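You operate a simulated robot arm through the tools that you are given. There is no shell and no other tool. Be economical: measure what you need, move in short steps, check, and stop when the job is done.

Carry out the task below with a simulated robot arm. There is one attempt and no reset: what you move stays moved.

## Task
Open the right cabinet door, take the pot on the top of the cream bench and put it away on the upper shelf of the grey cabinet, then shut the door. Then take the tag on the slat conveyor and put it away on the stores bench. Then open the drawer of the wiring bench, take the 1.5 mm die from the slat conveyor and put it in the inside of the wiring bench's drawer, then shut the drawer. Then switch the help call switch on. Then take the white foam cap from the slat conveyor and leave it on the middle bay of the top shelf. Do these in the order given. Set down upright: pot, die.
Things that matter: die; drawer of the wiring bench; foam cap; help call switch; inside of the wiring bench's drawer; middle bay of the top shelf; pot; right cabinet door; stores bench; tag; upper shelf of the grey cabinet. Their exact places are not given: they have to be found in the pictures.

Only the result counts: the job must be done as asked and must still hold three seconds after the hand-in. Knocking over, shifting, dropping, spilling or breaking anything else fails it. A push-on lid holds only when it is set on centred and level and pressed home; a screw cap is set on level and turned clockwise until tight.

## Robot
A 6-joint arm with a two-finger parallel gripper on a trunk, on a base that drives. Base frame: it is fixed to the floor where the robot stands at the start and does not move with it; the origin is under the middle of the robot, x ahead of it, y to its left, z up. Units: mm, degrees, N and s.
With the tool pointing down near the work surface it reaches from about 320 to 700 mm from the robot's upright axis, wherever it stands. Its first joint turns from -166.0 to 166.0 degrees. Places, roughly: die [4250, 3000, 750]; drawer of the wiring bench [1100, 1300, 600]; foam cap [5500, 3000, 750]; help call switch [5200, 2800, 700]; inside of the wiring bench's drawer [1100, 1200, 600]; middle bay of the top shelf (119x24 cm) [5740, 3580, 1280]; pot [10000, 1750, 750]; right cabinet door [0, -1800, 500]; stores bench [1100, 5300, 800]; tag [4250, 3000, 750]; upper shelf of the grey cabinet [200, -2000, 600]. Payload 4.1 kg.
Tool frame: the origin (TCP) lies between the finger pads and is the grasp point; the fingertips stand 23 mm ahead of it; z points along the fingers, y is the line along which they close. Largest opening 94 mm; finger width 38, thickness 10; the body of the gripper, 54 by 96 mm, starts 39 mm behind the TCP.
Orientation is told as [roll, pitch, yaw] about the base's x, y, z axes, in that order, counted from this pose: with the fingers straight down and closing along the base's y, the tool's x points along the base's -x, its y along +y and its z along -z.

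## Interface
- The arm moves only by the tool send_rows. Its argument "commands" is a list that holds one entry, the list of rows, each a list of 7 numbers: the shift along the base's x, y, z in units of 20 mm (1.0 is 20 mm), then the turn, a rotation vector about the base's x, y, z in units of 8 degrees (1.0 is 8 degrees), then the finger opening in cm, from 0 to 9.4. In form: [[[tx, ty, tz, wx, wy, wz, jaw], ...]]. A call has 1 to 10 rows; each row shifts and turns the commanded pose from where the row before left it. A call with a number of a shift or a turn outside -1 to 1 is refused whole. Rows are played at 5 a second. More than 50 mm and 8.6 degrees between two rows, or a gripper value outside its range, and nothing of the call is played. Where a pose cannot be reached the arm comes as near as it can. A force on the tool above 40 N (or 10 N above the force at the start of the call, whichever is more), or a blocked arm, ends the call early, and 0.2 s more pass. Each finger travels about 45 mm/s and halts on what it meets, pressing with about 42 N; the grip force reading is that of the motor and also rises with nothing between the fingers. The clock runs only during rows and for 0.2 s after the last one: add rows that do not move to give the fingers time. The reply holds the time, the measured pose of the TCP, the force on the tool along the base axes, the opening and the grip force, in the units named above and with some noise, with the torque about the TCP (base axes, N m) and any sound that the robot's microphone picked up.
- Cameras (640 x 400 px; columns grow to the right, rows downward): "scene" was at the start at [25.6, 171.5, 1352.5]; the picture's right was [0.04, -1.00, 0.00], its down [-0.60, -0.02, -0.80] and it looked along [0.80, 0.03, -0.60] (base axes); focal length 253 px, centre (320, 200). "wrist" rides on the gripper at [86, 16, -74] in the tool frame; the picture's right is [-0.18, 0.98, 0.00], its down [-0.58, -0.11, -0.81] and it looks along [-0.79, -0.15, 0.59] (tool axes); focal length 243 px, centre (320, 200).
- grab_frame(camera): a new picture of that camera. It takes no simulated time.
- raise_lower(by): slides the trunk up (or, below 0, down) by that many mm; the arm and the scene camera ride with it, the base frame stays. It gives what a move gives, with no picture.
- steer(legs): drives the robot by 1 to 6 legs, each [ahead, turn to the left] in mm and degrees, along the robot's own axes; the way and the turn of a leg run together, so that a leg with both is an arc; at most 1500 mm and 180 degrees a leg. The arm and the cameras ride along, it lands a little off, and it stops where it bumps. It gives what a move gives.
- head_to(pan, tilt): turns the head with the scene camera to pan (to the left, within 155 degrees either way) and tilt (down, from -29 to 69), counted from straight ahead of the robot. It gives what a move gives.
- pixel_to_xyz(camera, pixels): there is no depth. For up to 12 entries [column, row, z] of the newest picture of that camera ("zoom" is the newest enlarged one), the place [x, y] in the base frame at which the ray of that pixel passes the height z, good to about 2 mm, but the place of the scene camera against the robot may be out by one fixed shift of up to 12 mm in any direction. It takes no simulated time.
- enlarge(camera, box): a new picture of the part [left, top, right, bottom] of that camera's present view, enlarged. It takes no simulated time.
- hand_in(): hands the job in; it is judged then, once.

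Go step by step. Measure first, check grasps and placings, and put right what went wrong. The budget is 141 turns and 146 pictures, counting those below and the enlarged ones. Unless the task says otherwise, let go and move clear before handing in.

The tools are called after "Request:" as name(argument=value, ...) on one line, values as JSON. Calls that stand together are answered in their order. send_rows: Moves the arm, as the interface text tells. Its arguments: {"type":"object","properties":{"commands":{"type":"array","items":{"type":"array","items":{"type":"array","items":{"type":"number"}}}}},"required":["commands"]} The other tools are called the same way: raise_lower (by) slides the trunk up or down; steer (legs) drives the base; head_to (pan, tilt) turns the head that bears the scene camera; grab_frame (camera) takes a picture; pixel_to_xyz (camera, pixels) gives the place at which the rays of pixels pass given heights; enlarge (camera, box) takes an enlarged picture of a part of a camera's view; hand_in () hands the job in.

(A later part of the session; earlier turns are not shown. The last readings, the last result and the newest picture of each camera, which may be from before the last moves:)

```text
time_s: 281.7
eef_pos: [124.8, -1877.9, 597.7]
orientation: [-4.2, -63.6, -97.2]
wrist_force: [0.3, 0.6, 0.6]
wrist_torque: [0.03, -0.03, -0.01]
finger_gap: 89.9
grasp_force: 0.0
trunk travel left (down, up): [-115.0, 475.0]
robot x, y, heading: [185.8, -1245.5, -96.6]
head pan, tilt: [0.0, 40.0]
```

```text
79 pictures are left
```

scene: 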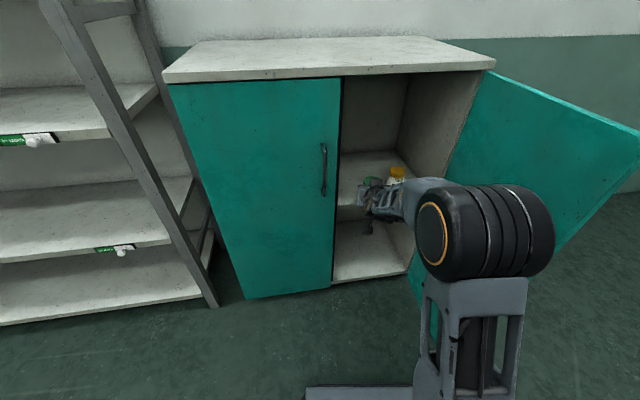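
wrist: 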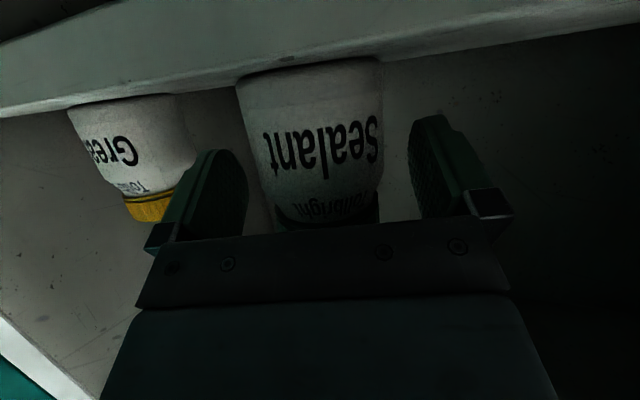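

Pot stands free. Back straight out.

Request:
steer(legs=[[-300, 0]])

Request:
enlarge(camera="scene", box=[300, 60, 500, 260])

Request:
grab_frame(camera="wrist")

```text
time_s: 283.8
eef_pos: [157.3, -1584.7, 598.7]
orientation: [-4.2, -63.7, -97.3]
wrist_force: [-0.3, 0.6, 0.5]
wrist_torque: [0.03, 0.02, -0.02]
finger_gap: 90.0
grasp_force: 0.0
trunk travel left (down, up): [-115.0, 475.0]
robot x, y, heading: [219.7, -953.8, -96.6]
head pan, tilt: [0.0, 40.0]
```

```text
2.00 times, centred on (400, 160) of scene
```

zoom: 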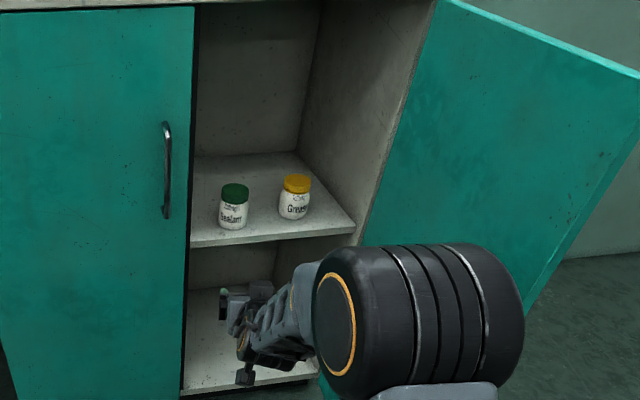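

```text
77 pictures are left
```

wrist: 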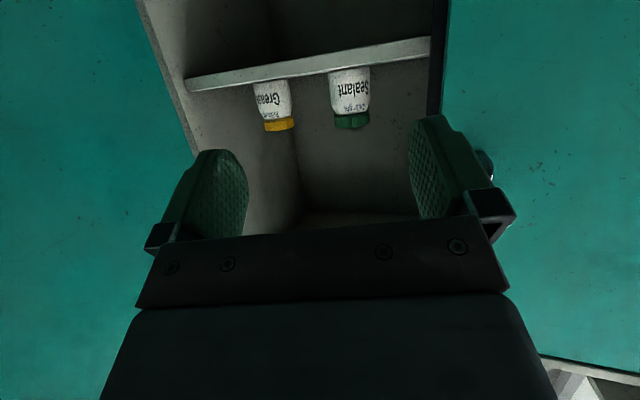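

The pot stands on the upper shelf beside the jar. Now I'll go around to the outer side of the door to push it shut.

Request:
send_rows(commands=[[[0, 0, 0, 0, 0, 0, 5], [0, 0, 0, 0, 0, 0, 1], [0, 0, 0, 0, 0, 0, 0], [0, 0, 0, 0, 0, 0, 0]]])

Request:
steer(legs=[[-310, 0], [0, -83], [520, 0], [0, 83], [150, 0]])

Request:
raise_lower(by=-55)

Request:
grab_frame(camera="scene")

```text
time_s: 284.8
eef_pos: [155.3, -1585.0, 598.4]
orientation: [-4.2, -63.7, -97.3]
wrist_force: [0.9, -0.7, -0.9]
wrist_torque: [-0.02, -0.01, 0.01]
finger_gap: 3.5
grasp_force: 0.0
trunk travel left (down, up): [-115.0, 475.0]
robot x, y, heading: [217.5, -956.0, -96.4]
head pan, tilt: [0.0, 40.0]
```

```text
time_s: 297.5
eef_pos: [-349.1, -1436.1, 598.9]
orientation: [-4.0, -63.7, -97.7]
wrist_force: [0.4, 0.1, -0.7]
wrist_torque: [0.03, -0.01, 0.02]
finger_gap: 0.0
grasp_force: 42.1
trunk travel left (down, up): [-115.0, 475.0]
robot x, y, heading: [-283.2, -805.9, -97.2]
head pan, tilt: [0.0, 40.0]
```

```text
time_s: 298.5
eef_pos: [-347.8, -1437.4, 544.2]
orientation: [-4.1, -63.7, -97.7]
wrist_force: [0.2, -0.4, -1.3]
wrist_torque: [-0.01, -0.05, 0.0]
finger_gap: 0.1
grasp_force: 42.5
trunk travel left (down, up): [-60.0, 530.0]
robot x, y, heading: [-282.7, -804.4, -97.0]
head pan, tilt: [0.0, 40.0]
```

```text
76 pictures are left
```

scene: 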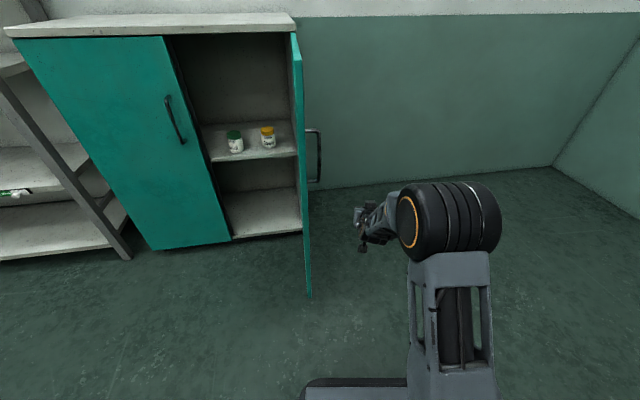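

The gripper is west of the door. Advance 60 mm and sweep left in steps.

Request:
steer(legs=[[70, 0], [0, 12]])

Request:
steer(legs=[[0, 4]])

Request:
steer(legs=[[0, 4]])

Request:
steer(legs=[[0, 4]])

Request:
grab_frame(camera="scene")

```text
time_s: 300.2
eef_pos: [-223.4, -1505.9, 544.3]
orientation: [-4.1, -63.7, -85.7]
wrist_force: [-0.1, 0.3, -0.2]
wrist_torque: [-0.01, -0.02, -0.05]
finger_gap: 0.3
grasp_force: 42.1
trunk travel left (down, up): [-60.0, 530.0]
robot x, y, heading: [-291.0, -875.6, -85.0]
head pan, tilt: [0.0, 40.0]
```

```text
time_s: 301.1
eef_pos: [-179.9, -1498.7, 544.3]
orientation: [-4.1, -63.7, -81.6]
wrist_force: [-0.4, -0.4, 0.2]
wrist_torque: [-0.02, 0.02, -0.03]
finger_gap: 0.0
grasp_force: 42.0
trunk travel left (down, up): [-60.0, 530.0]
robot x, y, heading: [-290.6, -878.4, -81.0]
head pan, tilt: [0.0, 40.0]
```

```text
time_s: 301.9
eef_pos: [-136.8, -1490.0, 543.9]
orientation: [-4.0, -63.8, -77.6]
wrist_force: [0.4, -0.8, 0.5]
wrist_torque: [-0.05, 0.01, 0.01]
finger_gap: 0.1
grasp_force: 42.0
trunk travel left (down, up): [-60.0, 530.0]
robot x, y, heading: [-291.9, -873.1, -77.0]
head pan, tilt: [0.0, 40.0]
```

```text
time_s: 302.8
eef_pos: [-96.7, -1478.5, 543.9]
orientation: [-4.2, -63.8, -73.8]
wrist_force: [-0.7, -0.4, 0.8]
wrist_torque: [0.01, 0.0, -0.01]
finger_gap: 0.0
grasp_force: 42.1
trunk travel left (down, up): [-60.0, 530.0]
robot x, y, heading: [-291.0, -874.8, -73.1]
head pan, tilt: [0.0, 40.0]
```

```text
75 pictures are left
```

scene: 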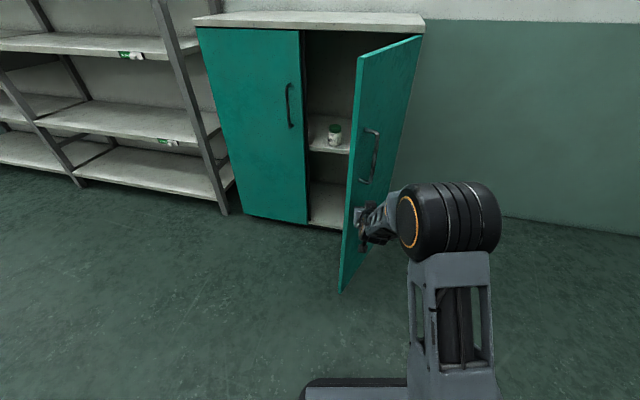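

The door is closing smoothly. Continue sweeping with some advance.

Request:
steer(legs=[[15, 4], [20, 4]])

Request:
steer(legs=[[25, 4], [30, 4]])

Request:
steer(legs=[[40, 3], [40, 3]])

Request:
grab_frame(camera="scene")

```text
time_s: 304.1
eef_pos: [-0.2, -1478.4, 542.9]
orientation: [-4.2, -63.8, -65.7]
wrist_force: [-0.1, 0.3, 0.3]
wrist_torque: [0.02, -0.01, -0.02]
finger_gap: 0.0
grasp_force: 42.3
trunk travel left (down, up): [-60.0, 530.0]
robot x, y, heading: [-275.3, -908.0, -65.2]
head pan, tilt: [0.0, 40.0]
```

```text
time_s: 305.4
eef_pos: [101.2, -1482.6, 543.1]
orientation: [-4.1, -63.8, -57.8]
wrist_force: [-0.3, 0.6, -0.2]
wrist_torque: [0.0, 0.0, -0.03]
finger_gap: 0.0
grasp_force: 41.8
trunk travel left (down, up): [-60.0, 530.0]
robot x, y, heading: [-250.9, -953.1, -57.2]
head pan, tilt: [0.0, 40.0]
```

```text
time_s: 306.8
eef_pos: [200.5, -1508.2, 545.9]
orientation: [-4.1, -63.9, -52.0]
wrist_force: [0.7, -0.6, 0.7]
wrist_torque: [-0.06, -0.02, -0.03]
finger_gap: 0.0
grasp_force: 42.3
trunk travel left (down, up): [-60.0, 530.0]
robot x, y, heading: [-206.3, -1018.1, -51.3]
head pan, tilt: [0.0, 40.0]
```

```text
74 pictures are left
```

scene: 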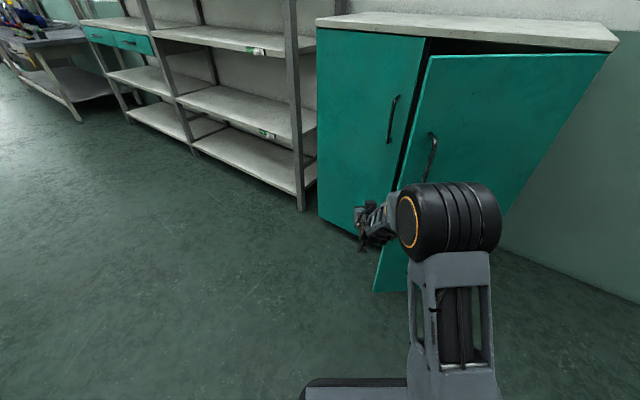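

Door at ~40°. I'll reposition to face it squarely and push straight in near its free edge.

Request:
steer(legs=[[-220, 0], [0, 51], [500, 0], [0, -91]])

Request:
grab_frame(camera="scene")

```text
time_s: 317.2
eef_pos: [152.5, -1489.2, 544.4]
orientation: [-4.2, -63.7, -92.8]
wrist_force: [-0.9, -0.4, 0.0]
wrist_torque: [-0.01, -0.01, -0.02]
finger_gap: 0.0
grasp_force: 41.9
trunk travel left (down, up): [-60.0, 530.0]
robot x, y, heading: [167.6, -854.1, -92.1]
head pan, tilt: [0.0, 40.0]
```

```text
73 pictures are left
```

scene: 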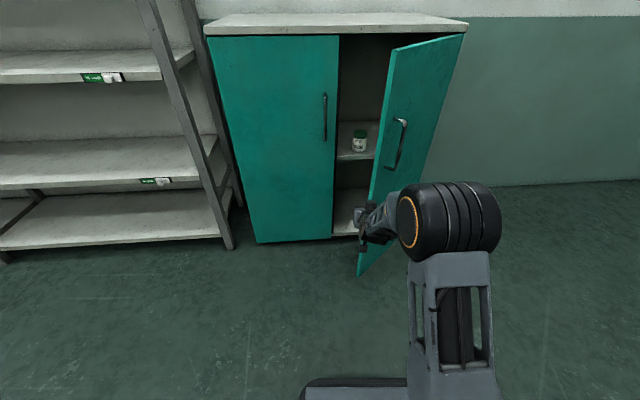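

The door's edge is west of the gripper, so I'll approach diagonally from the west (heading about -55°) to push its outer face.

Request:
steer(legs=[[-100, 0], [0, -88], [700, 0], [0, 125], [300, 0]])

Request:
grab_frame(camera="scene")

```text
time_s: 332.6
eef_pos: [33.1, -1487.0, 544.0]
orientation: [-4.1, -63.7, -54.3]
wrist_force: [-0.2, 0.4, 0.5]
wrist_torque: [-0.04, 0.02, -0.02]
finger_gap: 0.0
grasp_force: 41.9
trunk travel left (down, up): [-60.0, 530.0]
robot x, y, heading: [-356.2, -984.5, -53.6]
head pan, tilt: [0.0, 40.0]
```

```text
72 pictures are left
```

scene: 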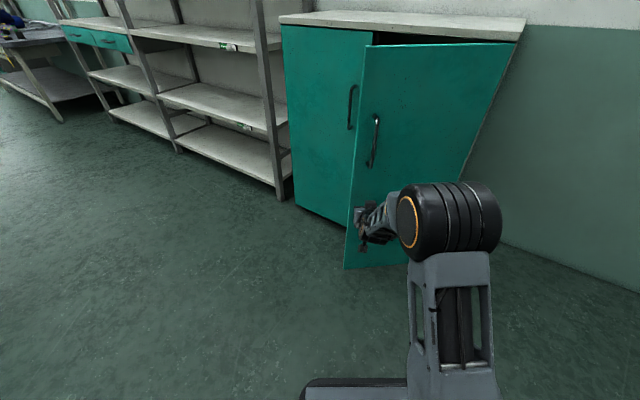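

Request:
steer(legs=[[0, -6], [100, 0]])

Request:
steer(legs=[[80, 0]])

Request:
grab_frame(camera="scene")

```text
time_s: 334.3
eef_pos: [28.9, -1611.6, 544.2]
orientation: [-4.1, -63.8, -60.4]
wrist_force: [0.1, 0.9, 0.5]
wrist_torque: [-0.01, 0.0, 0.01]
finger_gap: 0.0
grasp_force: 42.2
trunk travel left (down, up): [-60.0, 530.0]
robot x, y, heading: [-299.1, -1073.6, -59.6]
head pan, tilt: [0.0, 40.0]
```

```text
time_s: 335.3
eef_pos: [70.1, -1680.3, 543.9]
orientation: [-4.1, -63.7, -60.3]
wrist_force: [-0.2, -0.2, 0.2]
wrist_torque: [-0.02, 0.03, -0.01]
finger_gap: 0.0
grasp_force: 42.1
trunk travel left (down, up): [-60.0, 530.0]
robot x, y, heading: [-261.3, -1139.5, -59.4]
head pan, tilt: [0.0, 40.0]
```

```text
71 pictures are left
```

scene: 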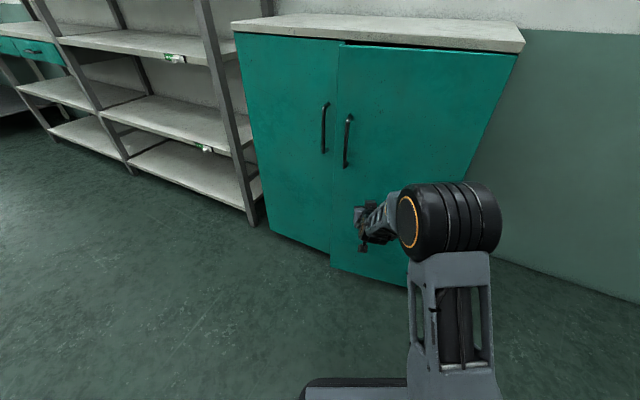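

Nearly shut. Continue pushing in short legs.

Request:
steer(legs=[[60, 0]])

Request:
steer(legs=[[40, 0]])

Request:
steer(legs=[[30, 0]])

Request:
grab_frame(camera="scene")

```text
time_s: 336.3
eef_pos: [100.2, -1731.9, 543.0]
orientation: [-4.1, -63.8, -60.3]
wrist_force: [0.2, -0.5, 0.4]
wrist_torque: [0.01, -0.04, 0.0]
finger_gap: 0.0
grasp_force: 42.2
trunk travel left (down, up): [-60.0, 530.0]
robot x, y, heading: [-228.9, -1187.9, -59.7]
head pan, tilt: [0.0, 40.0]
```

```text
time_s: 337.2
eef_pos: [121.4, -1768.0, 545.1]
orientation: [-4.2, -63.7, -60.3]
wrist_force: [0.4, 0.2, 0.7]
wrist_torque: [0.01, 0.01, -0.01]
finger_gap: 0.0
grasp_force: 42.2
trunk travel left (down, up): [-60.0, 530.0]
robot x, y, heading: [-212.2, -1227.6, -59.3]
head pan, tilt: [0.0, 40.0]
```

```text
time_s: 337.9
eef_pos: [123.2, -1769.3, 545.3]
orientation: [-4.0, -63.8, -60.5]
wrist_force: [-7.9, 15.2, 8.4]
wrist_torque: [-0.38, -0.08, -0.19]
finger_gap: 0.2
grasp_force: 42.1
trunk travel left (down, up): [-60.0, 530.0]
robot x, y, heading: [-204.2, -1232.3, -59.7]
head pan, tilt: [0.0, 40.0]
stopped in leg 1: the force on the tool passed its limit at 71 N (the readings are from after the stop); the commanded pose is now the measured one
```

```text
70 pictures are left
```

scene: 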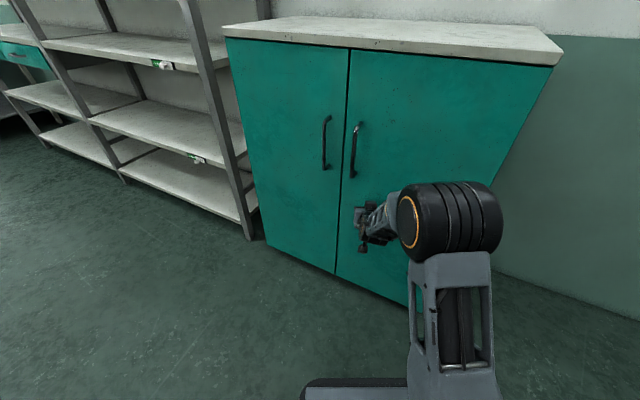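

The door is shut. Now back off, raise, and drive round the west end to the conveyor aisle.

Request:
steer(legs=[[-270, 0]])

Request:
raise_lower(by=450)

Request:
send_rows(commands=[[[0, 0, 0, 0.866, 0.5, 0, 0], [0, 0, 0, 0.866, 0.5, 0, 0], [0, 0, 0, 0.866, 0.5, 0, 0], [0, 0, 0, 0.866, 0.5, 0, 0], [0, 0, 0, 0.866, 0.5, 0, 0], [0, 0, 0, 0.866, 0.5, 0, 0], [0, 0, 0, 0.866, 0.5, 0, 0], [0, 0, 0, 0.866, 0.5, 0, 0]]])

Request:
steer(legs=[[0, 170], [1500, 0], [0, -20], [1500, 0], [300, 0], [0, -90]])

Request:
head_to(pan=0, tilt=20)

Request:
grab_frame(camera="scene")

```text
time_s: 339.8
eef_pos: [-13.1, -1539.8, 544.8]
orientation: [-4.0, -63.6, -60.4]
wrist_force: [1.4, 0.1, 0.3]
wrist_torque: [0.01, -0.01, 0.04]
finger_gap: 0.0
grasp_force: 41.6
trunk travel left (down, up): [-60.0, 530.0]
robot x, y, heading: [-341.7, -998.8, -60.0]
head pan, tilt: [0.0, 40.0]
```

```text
refused: 450 is not a number from -400 to 400
```

```text
time_s: 341.6
eef_pos: [-23.6, -1544.7, 544.6]
orientation: [-8.7, -13.9, -60.2]
wrist_force: [-0.8, 0.8, -0.2]
wrist_torque: [0.02, -0.01, -0.02]
finger_gap: 0.3
grasp_force: 42.2
out of reach, approached as far as the arm can: row 3, 4, 5
trunk travel left (down, up): [-60.0, 530.0]
robot x, y, heading: [-340.8, -998.1, -59.7]
head pan, tilt: [0.0, 40.0]
```

```text
time_s: 364.8
eef_pos: [-914.4, 2573.8, 545.4]
orientation: [-8.8, -13.1, 89.7]
wrist_force: [-0.2, -8.6, 6.1]
wrist_torque: [0.01, -0.01, -0.02]
finger_gap: 0.1
grasp_force: 42.0
trunk travel left (down, up): [-60.0, 530.0]
robot x, y, heading: [-907.3, 1944.6, 90.6]
head pan, tilt: [0.0, 40.0]
stopped in leg 5: the force on the tool passed its limit at 82 N (the readings are from after the stop); the commanded pose is now the measured one
```

```text
time_s: 365.6
eef_pos: [-913.3, 2574.2, 544.4]
orientation: [-8.7, -13.1, 89.8]
wrist_force: [0.0, -11.4, 8.4]
wrist_torque: [0.0, 0.01, 0.01]
finger_gap: 0.0
grasp_force: 41.9
trunk travel left (down, up): [-60.0, 530.0]
robot x, y, heading: [-912.6, 1948.1, 90.4]
head pan, tilt: [0.0, 20.0]
```

```text
69 pictures are left
```

scene: 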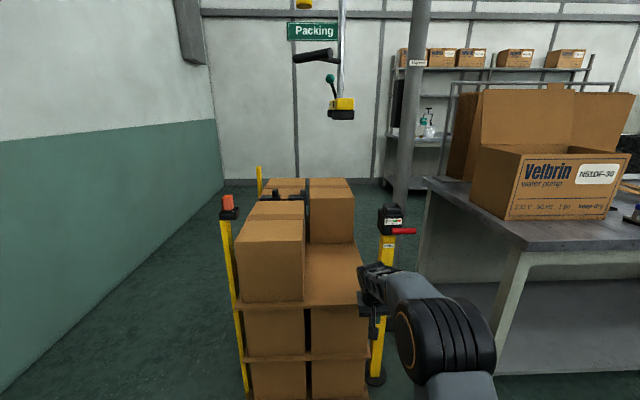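

The raise was refused and the low arm bumped the pallet; nothing looks displaced. Back off, raise, and look.

Request:
steer(legs=[[-150, 0]])

Request:
raise_lower(by=400)

Request:
grab_frame(camera="scene")

```text
time_s: 367.0
eef_pos: [-911.6, 2428.2, 544.4]
orientation: [-8.9, -13.0, 89.6]
wrist_force: [0.0, -0.8, 0.6]
wrist_torque: [-0.04, 0.01, 0.02]
finger_gap: 0.0
grasp_force: 41.7
trunk travel left (down, up): [-60.0, 530.0]
robot x, y, heading: [-909.7, 1796.3, 90.7]
head pan, tilt: [0.0, 20.0]
```

```text
time_s: 370.8
eef_pos: [-911.7, 2427.8, 945.7]
orientation: [-8.8, -13.0, 89.6]
wrist_force: [0.1, -0.1, -0.1]
wrist_torque: [0.01, -0.01, 0.0]
finger_gap: 0.1
grasp_force: 41.8
trunk travel left (down, up): [-460.0, 130.0]
robot x, y, heading: [-907.5, 1800.7, 90.4]
head pan, tilt: [0.0, 20.0]
```

```text
68 pictures are left
```

scene: 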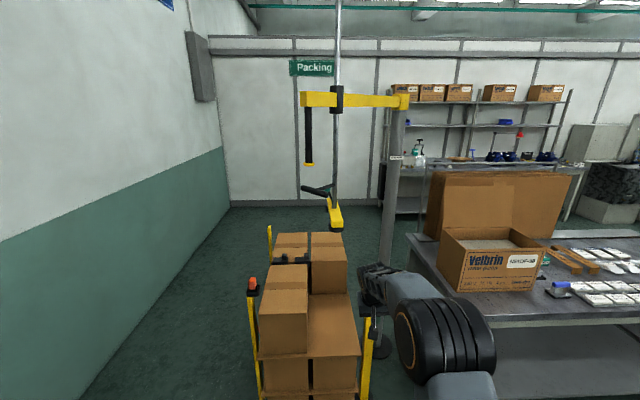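

Boxes look in place. Now turn into the conveyor aisle and drive east to the tag.

Request:
steer(legs=[[0, -75], [1450, 0], [0, -15], [1500, 0], [1400, 0]])

Request:
head_to(pan=45, tilt=35)

Request:
grab_frame(camera="scene")

```text
time_s: 395.8
eef_pos: [4016.9, 2076.2, 944.1]
orientation: [-8.8, -13.1, -3.4]
wrist_force: [0.1, 0.1, -0.4]
wrist_torque: [-0.04, 0.0, 0.03]
finger_gap: 0.0
grasp_force: 42.5
trunk travel left (down, up): [-460.0, 130.0]
robot x, y, heading: [3389.5, 2109.4, -2.6]
head pan, tilt: [0.0, 20.0]
```

```text
time_s: 396.9
eef_pos: [4017.8, 2076.8, 944.2]
orientation: [-8.9, -13.0, -3.4]
wrist_force: [0.2, 0.4, -0.1]
wrist_torque: [-0.02, 0.0, 0.03]
finger_gap: 0.0
grasp_force: 42.0
trunk travel left (down, up): [-460.0, 130.0]
robot x, y, heading: [3388.1, 2103.5, -2.8]
head pan, tilt: [45.0, 35.0]
```

```text
67 pictures are left
```

scene: 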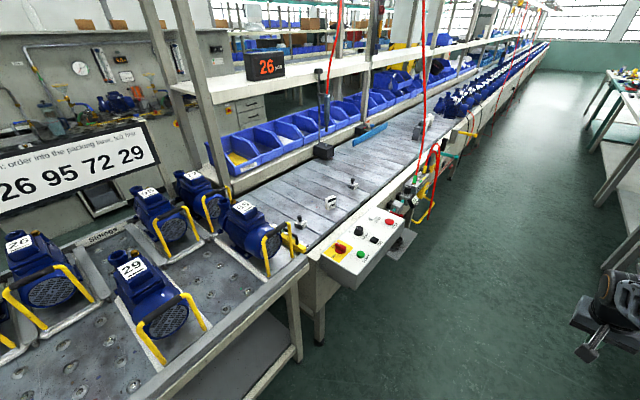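

Request:
enlarge(camera="scene", box=[240, 100, 440, 280])

Request:
pixel_to_xyz(camera="scene", pixels=[[331, 205, 750], [300, 225, 750], [352, 187, 750], [353, 178, 750], [355, 255, 800], [315, 340, 0]])

```text
2.22 times, centred on (340, 190) of scene
```

zoom: 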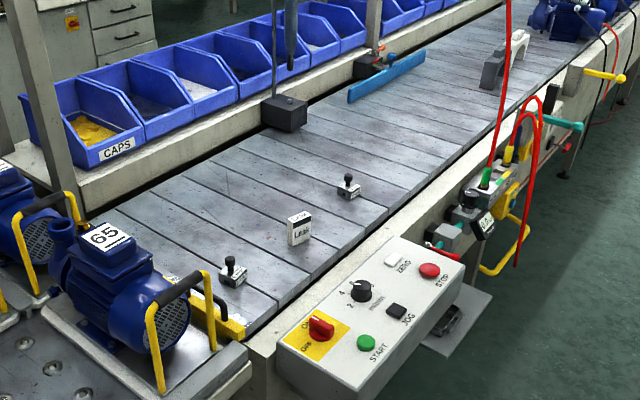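

```text
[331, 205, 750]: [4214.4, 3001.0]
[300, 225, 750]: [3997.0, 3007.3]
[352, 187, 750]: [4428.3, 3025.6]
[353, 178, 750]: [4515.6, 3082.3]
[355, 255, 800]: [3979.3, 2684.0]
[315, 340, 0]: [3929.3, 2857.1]
```

The tag ("Leak…") stands at about (4214,3001); two die-like pieces sit at (3997,3007) and (4428,3026). I'll move in front and look closer.

Request:
steer(legs=[[700, 2.6], [0, 90]])

Request:
head_to(pan=0, tilt=40)

Request:
grab_frame(camera="scene")

Request:
enlarge(camera="scene", box=[240, 120, 400, 220])

```text
time_s: 404.5
eef_pos: [4098.2, 2717.1, 944.2]
orientation: [-8.8, -13.0, 88.2]
wrist_force: [0.0, -0.8, -0.4]
wrist_torque: [-0.01, 0.0, 0.02]
finger_gap: 0.1
grasp_force: 41.9
trunk travel left (down, up): [-460.0, 130.0]
robot x, y, heading: [4085.8, 2084.0, 89.2]
head pan, tilt: [45.0, 35.0]
```

```text
time_s: 405.6
eef_pos: [4096.0, 2716.3, 943.8]
orientation: [-8.8, -13.0, 88.3]
wrist_force: [1.0, -0.4, -0.1]
wrist_torque: [-0.02, 0.01, -0.01]
finger_gap: 0.0
grasp_force: 42.0
trunk travel left (down, up): [-460.0, 130.0]
robot x, y, heading: [4087.8, 2089.3, 88.9]
head pan, tilt: [0.0, 40.0]
```

```text
65 pictures are left
```

scene: 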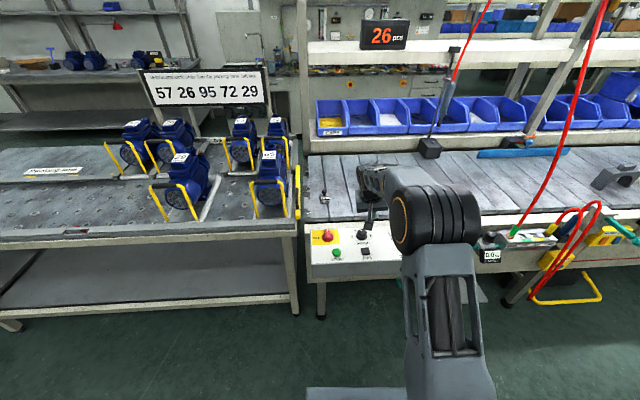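

```text
4.00 times, centred on (320, 170) of scene
```

zoom: 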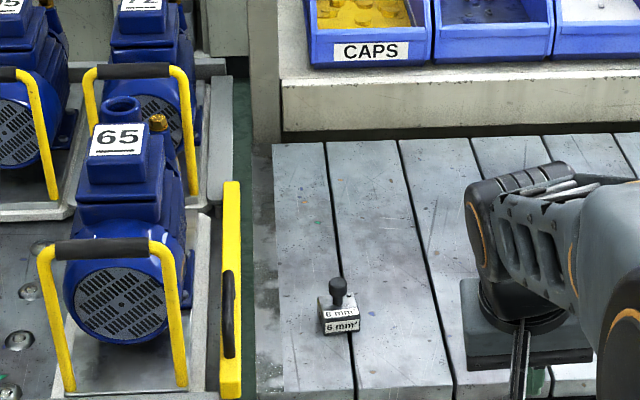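

The west die is labelled "6 mm²", so the 1.5 mm die should be the eastern one. I'll straighten the tool and drive closer in front of the tag.

Request:
send_rows(commands=[[[0, 0, 0.5, -0.8, 0.55, 0, 5], [0, 0, 0.5, -0.8, 0.55, 0, 9], [0, 0, 0.5, 0, 0, 0, 9], [0, 0, 0.5, 0, 0, 0, 9]]])

Request:
steer(legs=[[0, -20], [265, 0], [0, 20]])

Request:
grab_frame(camera="wrist")

Request:
grab_frame(camera="scene")

```text
time_s: 406.6
eef_pos: [4099.1, 2716.2, 983.4]
orientation: [-0.4, 0.1, 87.4]
wrist_force: [0.3, 0.1, -0.1]
wrist_torque: [-0.04, 0.03, 0.01]
finger_gap: 85.4
grasp_force: 0.1
trunk travel left (down, up): [-460.0, 130.0]
robot x, y, heading: [4085.9, 2085.8, 88.9]
head pan, tilt: [0.0, 40.0]
```

```text
time_s: 410.7
eef_pos: [4190.6, 2963.9, 984.1]
orientation: [-0.5, 0.1, 87.6]
wrist_force: [0.0, 0.0, 1.0]
wrist_torque: [0.0, 0.01, 0.0]
finger_gap: 89.9
grasp_force: 0.1
trunk travel left (down, up): [-460.0, 130.0]
robot x, y, heading: [4181.1, 2335.2, 89.2]
head pan, tilt: [0.0, 40.0]
```

```text
63 pictures are left
```

wrist: 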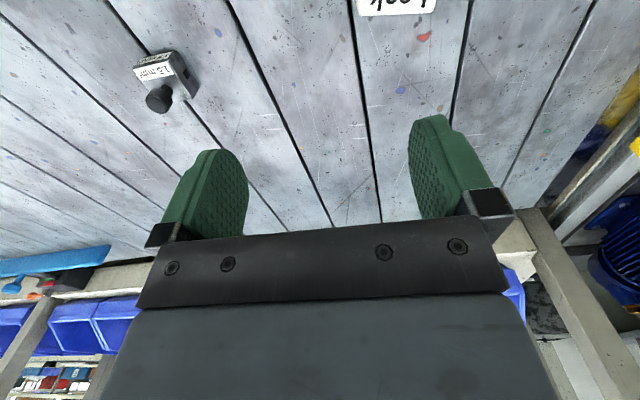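

```text
62 pictures are left
```

scene: 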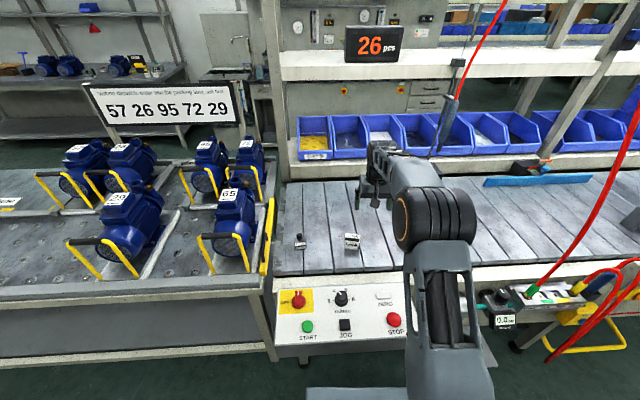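

Wrist view shows the "1.5 mm²" die at (165,80). Measure tag and die with both cameras, and look at the tag enlarged.

Request:
enlarge(camera="scene", box=[280, 210, 400, 285])

Request:
pixel_to_xyz(camera="scene", pixels=[[351, 249, 750], [351, 249, 800], [351, 235, 800], [351, 235, 830], [300, 249, 780]])

Request:
pixel_to_xyz(camera="wrist", pixels=[[396, 14, 800], [396, 14, 830], [182, 92, 780], [158, 60, 780], [158, 60, 800]])

```text
5.33 times, centred on (340, 248) of scene
```

zoom: 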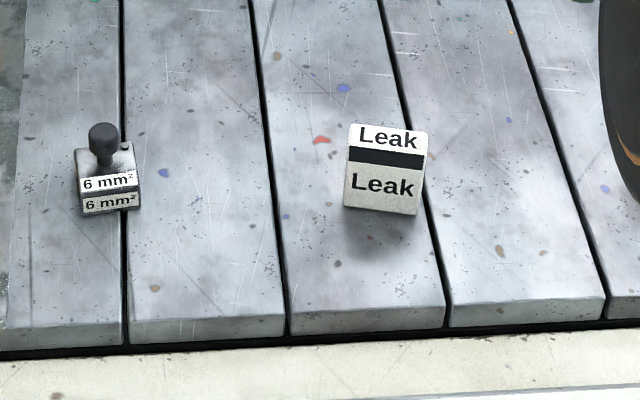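

```text
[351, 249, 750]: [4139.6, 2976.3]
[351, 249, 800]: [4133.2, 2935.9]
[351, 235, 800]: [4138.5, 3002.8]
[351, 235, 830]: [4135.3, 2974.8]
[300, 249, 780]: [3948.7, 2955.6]
```

```text
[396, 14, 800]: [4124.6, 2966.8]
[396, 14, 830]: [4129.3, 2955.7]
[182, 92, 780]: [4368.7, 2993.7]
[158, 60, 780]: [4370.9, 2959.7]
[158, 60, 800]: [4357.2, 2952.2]
```

Request:
send_rows(commands=[[[-0.8, -1, 0, 0, 0, 0, 9.4], [-0.8, -1, 0, 0, 0, 0, 9.4], [-0.8, -1, 0, 0, 0, 0, 9.4], [0, -1, 0, 0, 0, 0, 9.4], [0, -1, 0, 0, 0, 0, 9.4], [0, 0, 0, 0, 0, 0, 9.4]]])

Request:
grab_frame(camera="wrist")

```text
time_s: 412.1
eef_pos: [4142.3, 2864.1, 982.3]
orientation: [-0.4, 0.2, 87.5]
wrist_force: [-0.7, -0.1, 0.2]
wrist_torque: [0.01, -0.01, 0.02]
finger_gap: 94.2
grasp_force: 0.1
trunk travel left (down, up): [-460.0, 130.0]
robot x, y, heading: [4182.1, 2337.9, 88.9]
head pan, tilt: [0.0, 40.0]
```

```text
60 pictures are left
```

wrist: 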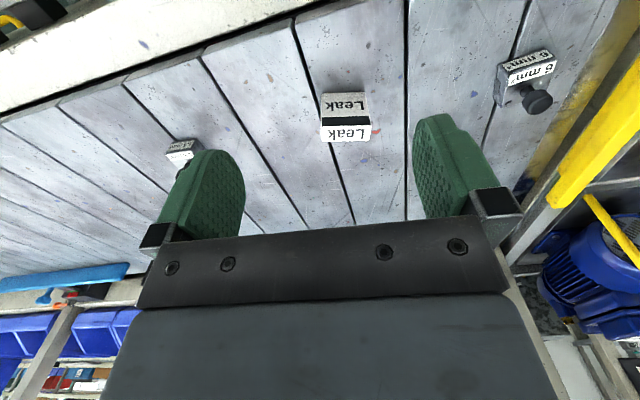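

Request:
pixel_to_xyz(camera="wrist", pixels=[[346, 141, 800], [346, 141, 830], [346, 141, 860], [345, 93, 780], [345, 93, 800], [345, 93, 820], [320, 141, 850], [370, 139, 850], [346, 125, 850]])

```text
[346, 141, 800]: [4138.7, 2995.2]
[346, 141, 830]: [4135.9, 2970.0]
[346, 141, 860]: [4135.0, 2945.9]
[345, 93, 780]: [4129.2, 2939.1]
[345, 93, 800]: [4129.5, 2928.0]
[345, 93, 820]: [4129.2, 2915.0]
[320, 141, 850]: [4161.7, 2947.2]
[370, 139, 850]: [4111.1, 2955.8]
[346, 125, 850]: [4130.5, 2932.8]
```

Tag: top z≈862, 51 mm wide, centre about (4136,2935), slat ≈805, rotated ~7°. Move over it and descend.

Request:
send_rows(commands=[[[-0.1, 1, 0, 0, 0, -0.9, 9.4], [-0.1, 1, 0, 0, 0, 0, 9.4], [-0.1, 1, 0, 0, 0, 0, 9.4], [0, 0.55, -1, 0, 0, 0, 9.4], [0, 0, -1, 0, 0, 0, 9.4], [0, 0, -1, 0, 0, 0, 9.4], [0, 0, -1, 0, 0, 0, 9.4], [0, 0, -1, 0, 0, 0, 9.4], [0, 0, 0, 0, 0, 0, 9.4]]])

Request:
grab_frame(camera="wrist")

Request:
enlarge(camera="scene", box=[280, 180, 440, 280])

```text
time_s: 414.1
eef_pos: [4136.0, 2935.2, 883.2]
orientation: [-0.5, 0.0, 80.3]
wrist_force: [-0.1, -0.4, 0.8]
wrist_torque: [0.01, -0.01, 0.0]
finger_gap: 94.1
grasp_force: 0.0
trunk travel left (down, up): [-460.0, 130.0]
robot x, y, heading: [4182.7, 2333.8, 89.1]
head pan, tilt: [0.0, 40.0]
```

```text
59 pictures are left
```

wrist: 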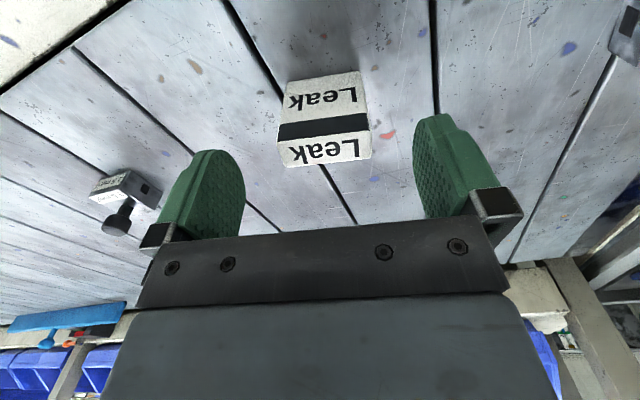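

```text
4.00 times, centred on (360, 230) of scene
```

zoom: 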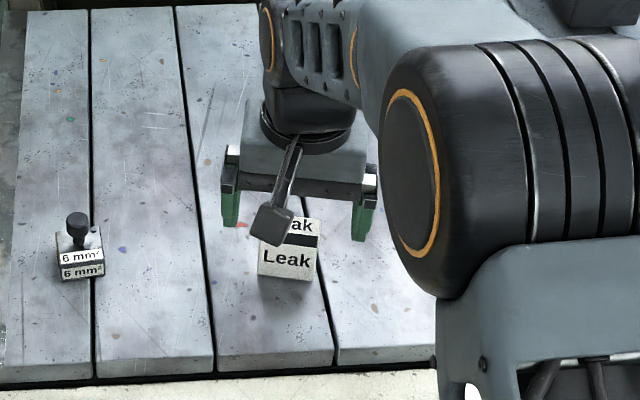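

The tag is centred and aligned. Descend to z≈840 and close.

Request:
send_rows(commands=[[[0, 0, -1, 0, 0, 0, 9.4], [0, 0, -1, 0, 0, 0, 9.4], [0, 0, -0.1, 0, 0, 0, 9.4], [0, 0, 0, 0, 0, 0, 7], [0, 0, 0, 0, 0, 0, 5], [0, 0, 0, 0, 0, 0, 4], [0, 0, 0, 0, 0, 0, 4], [0, 0, 0, 0, 0, 0, 4]]])

Request:
send_rows(commands=[[[0, 0, 1, 0, 0, 0, 4], [0, 0, 1, 0, 0, 0, 4], [0, 0, 1, 0, 0, 0, 4], [0, 0, 1, 0, 0, 0, 4], [0, 0, 1, 0, 0, 0, 4], [0, 0, 1, 0, 0, 0, 4], [0, 0, 1, 0, 0, 0, 4], [0, 0, 0, 0, 0, 0, 4]]])

Request:
grab_frame(camera="wrist")

```text
time_s: 415.9
eef_pos: [4137.4, 2934.6, 842.7]
orientation: [-0.5, 0.1, 80.3]
wrist_force: [0.1, -0.1, 0.5]
wrist_torque: [0.0, 0.03, 0.02]
finger_gap: 48.9
grasp_force: 42.4
trunk travel left (down, up): [-460.0, 130.0]
robot x, y, heading: [4180.7, 2337.6, 89.4]
head pan, tilt: [0.0, 40.0]
```

```text
time_s: 417.7
eef_pos: [4137.5, 2934.6, 981.0]
orientation: [-0.6, 0.1, 80.3]
wrist_force: [0.4, -0.4, 0.0]
wrist_torque: [0.01, 0.02, 0.01]
finger_gap: 48.9
grasp_force: 41.9
trunk travel left (down, up): [-460.0, 130.0]
robot x, y, heading: [4181.3, 2333.9, 89.2]
head pan, tilt: [0.0, 40.0]
```

```text
57 pictures are left
```

wrist: 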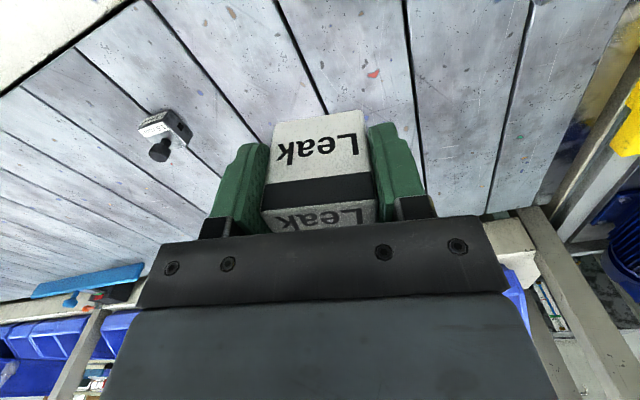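

Tag held. Back off, raise, and drive west along the aisle toward the far side route to the stores bench.

Request:
steer(legs=[[-230, 0]])

Request:
raise_lower(by=60)

Request:
steer(legs=[[0, 90], [1500, 0], [1500, 0], [1500, 0], [900, 0]])

Request:
head_to(pan=-60, tilt=25)

Request:
grab_frame(camera="scene")

```text
time_s: 419.5
eef_pos: [4132.4, 2703.0, 982.0]
orientation: [-0.3, 0.0, 80.3]
wrist_force: [-0.9, 0.0, -1.1]
wrist_torque: [0.03, 0.03, -0.03]
finger_gap: 49.0
grasp_force: 42.1
trunk travel left (down, up): [-460.0, 130.0]
robot x, y, heading: [4178.5, 2101.7, 89.5]
head pan, tilt: [0.0, 40.0]
```

```text
time_s: 420.5
eef_pos: [4133.0, 2702.7, 1041.8]
orientation: [-0.4, 0.2, 80.4]
wrist_force: [1.4, 0.1, -1.1]
wrist_torque: [0.01, 0.02, -0.01]
finger_gap: 49.0
grasp_force: 41.5
trunk travel left (down, up): [-520.0, 70.0]
robot x, y, heading: [4179.1, 2102.8, 89.0]
head pan, tilt: [0.0, 40.0]
```

```text
time_s: 450.3
eef_pos: [-1865.1, 2041.9, 1040.4]
orientation: [-0.5, 0.1, 170.6]
wrist_force: [-0.4, -0.7, -0.8]
wrist_torque: [-0.01, 0.01, -0.01]
finger_gap: 48.9
grasp_force: 41.9
trunk travel left (down, up): [-520.0, 70.0]
robot x, y, heading: [-1266.3, 2087.9, 179.6]
head pan, tilt: [0.0, 40.0]
```

```text
time_s: 451.6
eef_pos: [-1864.4, 2042.3, 1043.0]
orientation: [-0.5, 0.0, 170.6]
wrist_force: [-0.1, -1.0, 0.0]
wrist_torque: [0.02, -0.01, 0.0]
finger_gap: 49.2
grasp_force: 41.6
trunk travel left (down, up): [-520.0, 70.0]
robot x, y, heading: [-1263.9, 2090.3, 179.5]
head pan, tilt: [-60.0, 25.0]
```

```text
56 pictures are left
```

scene: 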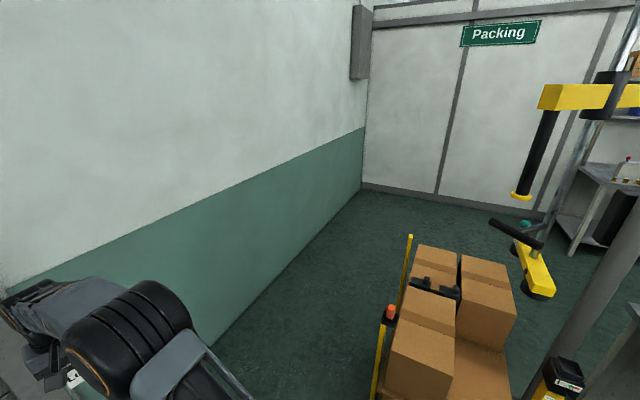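

Request:
pixel_to_xyz(camera="scene", pixels=[[375, 398, 0], [362, 188, 0], [410, 237, 900], [390, 310, 900], [390, 310, 700], [560, 215, 0], [575, 250, 0]])

```text
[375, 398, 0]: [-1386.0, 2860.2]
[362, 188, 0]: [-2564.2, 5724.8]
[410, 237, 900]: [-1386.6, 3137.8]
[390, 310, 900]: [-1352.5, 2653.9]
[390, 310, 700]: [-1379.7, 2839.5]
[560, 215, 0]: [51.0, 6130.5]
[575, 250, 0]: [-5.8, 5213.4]
```

Corridor west of the pallet is clear (post at x≈-1380, wall x≈-2560). Drive through it to the north side.

Request:
steer(legs=[[0, -45], [850, 0], [0, -45], [1500, 0], [250, 0], [0, -90]])

Request:
head_to(pan=0, tilt=20)

Request:
grab_frame(camera="scene")

```text
time_s: 472.6
eef_pos: [-1156.2, 4473.2, 1041.9]
orientation: [-0.5, 0.1, -13.1]
wrist_force: [0.2, 0.3, -1.1]
wrist_torque: [-0.02, -0.03, -0.01]
finger_gap: 49.0
grasp_force: 42.7
trunk travel left (down, up): [-520.0, 70.0]
robot x, y, heading: [-1758.3, 4464.0, -4.0]
head pan, tilt: [-60.0, 25.0]
```

```text
time_s: 473.9
eef_pos: [-1156.5, 4474.5, 1042.5]
orientation: [-0.5, 0.1, -13.1]
wrist_force: [-0.6, -0.7, -0.5]
wrist_torque: [0.01, -0.01, 0.01]
finger_gap: 49.3
grasp_force: 42.1
trunk travel left (down, up): [-520.0, 70.0]
robot x, y, heading: [-1757.8, 4460.4, -4.2]
head pan, tilt: [0.0, 20.0]
```

```text
55 pictures are left
```

scene: 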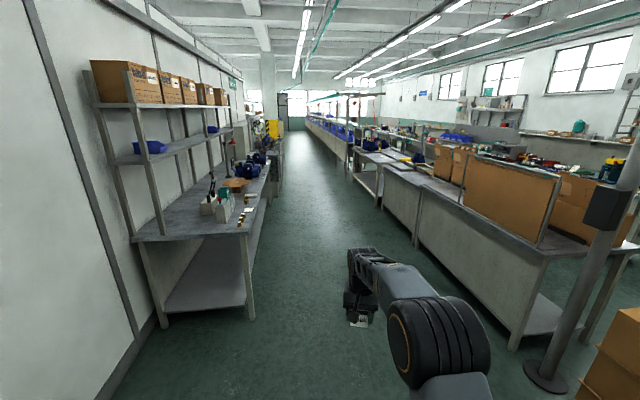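

Request:
pixel_to_xyz(camera="scene", pixels=[[252, 318, 0], [165, 326, 0], [513, 348, 0], [247, 232, 800], [272, 165, 800], [270, 180, 800], [378, 207, 0], [545, 390, 0]])

Request:
enlarge(camera="scene", box=[190, 90, 350, 250])

```text
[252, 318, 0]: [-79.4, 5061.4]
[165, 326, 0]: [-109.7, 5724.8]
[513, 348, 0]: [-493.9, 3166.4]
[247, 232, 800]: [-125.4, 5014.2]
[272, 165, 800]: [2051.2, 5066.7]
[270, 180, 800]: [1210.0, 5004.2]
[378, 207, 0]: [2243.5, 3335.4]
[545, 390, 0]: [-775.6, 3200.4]
```

```text
2.50 times, centred on (270, 170) of scene
```

zoom: 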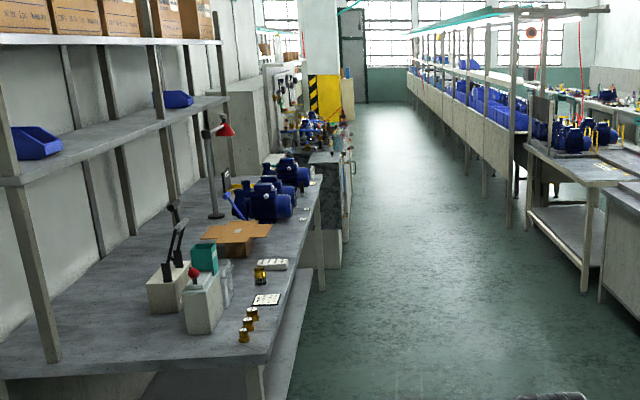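

The stores bench spans x≈-120..2000, front y≈5010. I'll drive to x≈900 and face it.

Request:
steer(legs=[[0, 4], [1500, 0], [1050, 0], [0, 90]])

Request:
head_to(pan=0, tilt=45)

Request:
grab_frame(camera="scene")

```text
time_s: 490.4
eef_pos: [688.2, 5011.9, 1041.2]
orientation: [-0.5, 0.2, 81.4]
wrist_force: [-0.1, 0.6, 0.2]
wrist_torque: [0.0, -0.01, 0.03]
finger_gap: 49.1
grasp_force: 42.4
trunk travel left (down, up): [-520.0, 70.0]
robot x, y, heading: [743.0, 4414.1, 90.3]
head pan, tilt: [0.0, 20.0]
```

```text
time_s: 491.3
eef_pos: [687.4, 5012.1, 1041.0]
orientation: [-0.5, 0.1, 81.5]
wrist_force: [0.0, -0.1, 0.0]
wrist_torque: [-0.01, 0.02, -0.04]
finger_gap: 49.2
grasp_force: 41.2
trunk travel left (down, up): [-520.0, 70.0]
robot x, y, heading: [741.4, 4410.2, 90.3]
head pan, tilt: [0.0, 45.0]
```

```text
53 pictures are left
```

scene: 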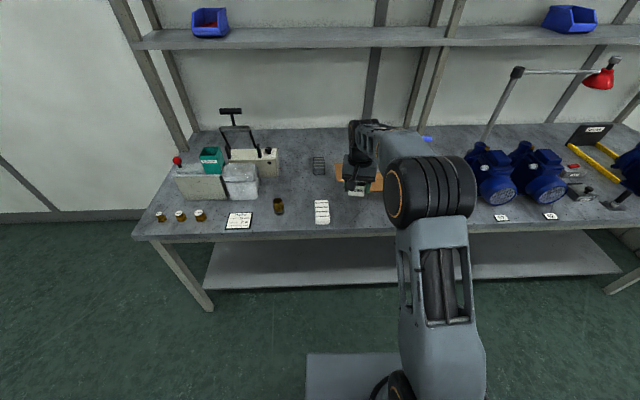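

Request:
pixel_to_xyz(camera="scene", pixels=[[300, 238, 800], [300, 238, 830], [328, 222, 830], [316, 200, 830], [360, 192, 830], [380, 190, 830], [500, 218, 830], [400, 220, 830], [480, 200, 830]])

Request:
grab_frame(camera="wrist")

```text
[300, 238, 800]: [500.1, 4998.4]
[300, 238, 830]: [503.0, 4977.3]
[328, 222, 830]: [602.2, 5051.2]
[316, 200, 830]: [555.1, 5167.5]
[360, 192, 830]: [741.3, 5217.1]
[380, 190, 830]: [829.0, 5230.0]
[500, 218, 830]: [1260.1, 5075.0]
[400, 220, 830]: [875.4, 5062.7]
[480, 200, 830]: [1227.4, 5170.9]
```

```text
52 pictures are left
```

wrist: 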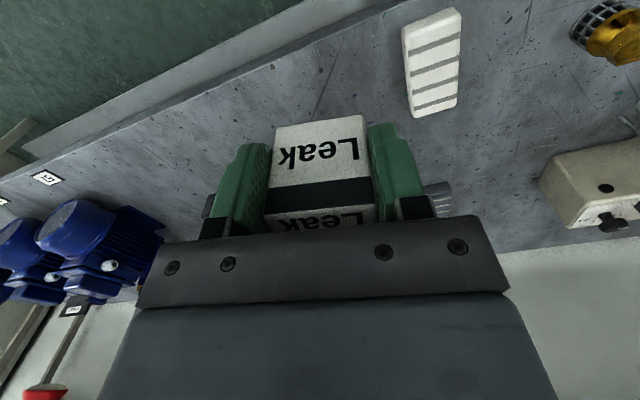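

The area around (750,5095) is free. Drive ahead 85 mm, shift right, and lower.

Request:
steer(legs=[[85, 0]])

Request:
send_rows(commands=[[[1, 0, 0, 0, 0, 0, 4], [1, 0, 0, 0, 0, 0, 4], [1, 0, 0, 0, 0, 0, 4], [0, 0, 0, 0, 0, 0, 4]]])

Request:
raise_lower(by=-120)

Request:
grab_frame(camera="wrist")

```text
time_s: 492.4
eef_pos: [688.0, 5097.8, 1040.7]
orientation: [-0.5, 0.2, 81.4]
wrist_force: [0.0, 0.5, -0.7]
wrist_torque: [0.0, 0.0, 0.02]
finger_gap: 49.3
grasp_force: 42.4
trunk travel left (down, up): [-520.0, 70.0]
robot x, y, heading: [746.2, 4499.9, 90.2]
head pan, tilt: [0.0, 45.0]
```

```text
time_s: 493.4
eef_pos: [747.6, 5095.3, 1040.6]
orientation: [-0.3, 0.1, 81.4]
wrist_force: [1.0, 0.2, -0.4]
wrist_torque: [0.0, 0.01, -0.02]
finger_gap: 49.1
grasp_force: 41.7
trunk travel left (down, up): [-520.0, 70.0]
robot x, y, heading: [745.5, 4500.9, 90.3]
head pan, tilt: [0.0, 45.0]
```

```text
time_s: 494.9
eef_pos: [747.3, 5095.5, 921.1]
orientation: [-0.5, 0.1, 81.4]
wrist_force: [0.2, 0.6, -0.2]
wrist_torque: [0.01, -0.02, -0.01]
finger_gap: 49.4
grasp_force: 42.0
trunk travel left (down, up): [-400.0, 190.0]
robot x, y, heading: [745.0, 4496.6, 90.2]
head pan, tilt: [0.0, 45.0]
```

```text
51 pictures are left
```

wrist: 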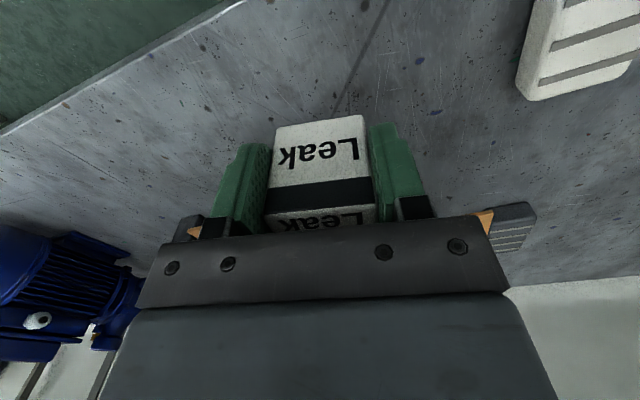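

Request:
send_rows(commands=[[[0, 0, -0.5, 0, 0, 0, 4], [0, 0, -0.5, 0, 0, 0, 4], [0, 0, -0.5, 0, 0, 0, 4], [0, 0, -0.4, 0, 0, 0, 4], [0, 0, -0.4, 0, 0, 0, 4], [0, 0, -0.3, 0, 0, 0, 4], [0, 0, -0.3, 0, 0, 0, 4], [0, 0, 0, 0, 0, 0, 4]]])

Request:
grab_frame(camera="wrist")

```text
time_s: 496.7
eef_pos: [748.1, 5096.6, 862.6]
orientation: [-0.4, 0.0, 81.4]
wrist_force: [0.0, -0.6, -0.3]
wrist_torque: [0.01, -0.01, -0.04]
finger_gap: 49.2
grasp_force: 42.3
trunk travel left (down, up): [-400.0, 190.0]
robot x, y, heading: [746.6, 4496.7, 90.3]
head pan, tilt: [0.0, 45.0]
```

```text
50 pictures are left
```

wrist: 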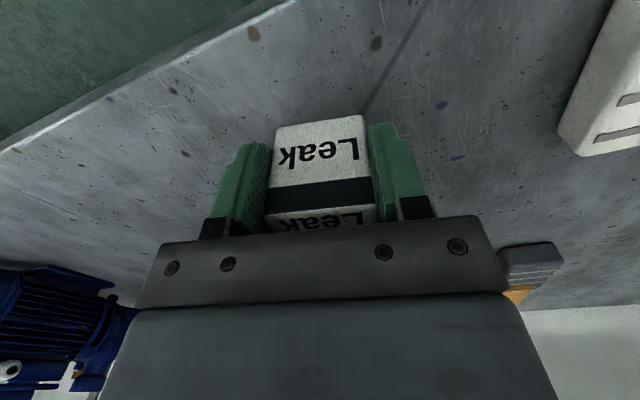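

Request:
send_rows(commands=[[[0, 0, -0.3, 0, 0, 0, 4], [0, 0, -0.25, 0, 0, 0, 4], [0, 0, -0.25, 0, 0, 0, 4], [0, 0, -0.2, 0, 0, 0, 4], [0, 0, -0.2, 0, 0, 0, 4], [0, 0, -0.15, 0, 0, 0, 4], [0, 0, 0, 0, 0, 0, 4]]])

Request:
grab_frame(camera="wrist")

```text
time_s: 498.3
eef_pos: [748.7, 5096.3, 839.8]
orientation: [-0.4, -0.5, 81.4]
wrist_force: [0.8, -0.2, 39.4]
wrist_torque: [0.04, 0.27, 0.01]
finger_gap: 49.2
grasp_force: 42.3
trunk travel left (down, up): [-400.0, 190.0]
robot x, y, heading: [747.6, 4497.5, 90.3]
head pan, tilt: [0.0, 45.0]
```

```text
49 pictures are left
```

wrist: 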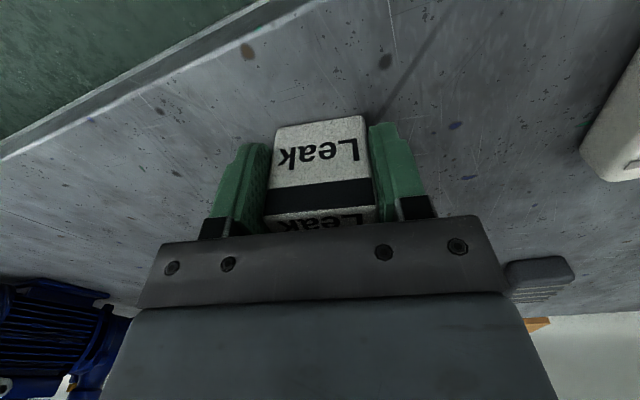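

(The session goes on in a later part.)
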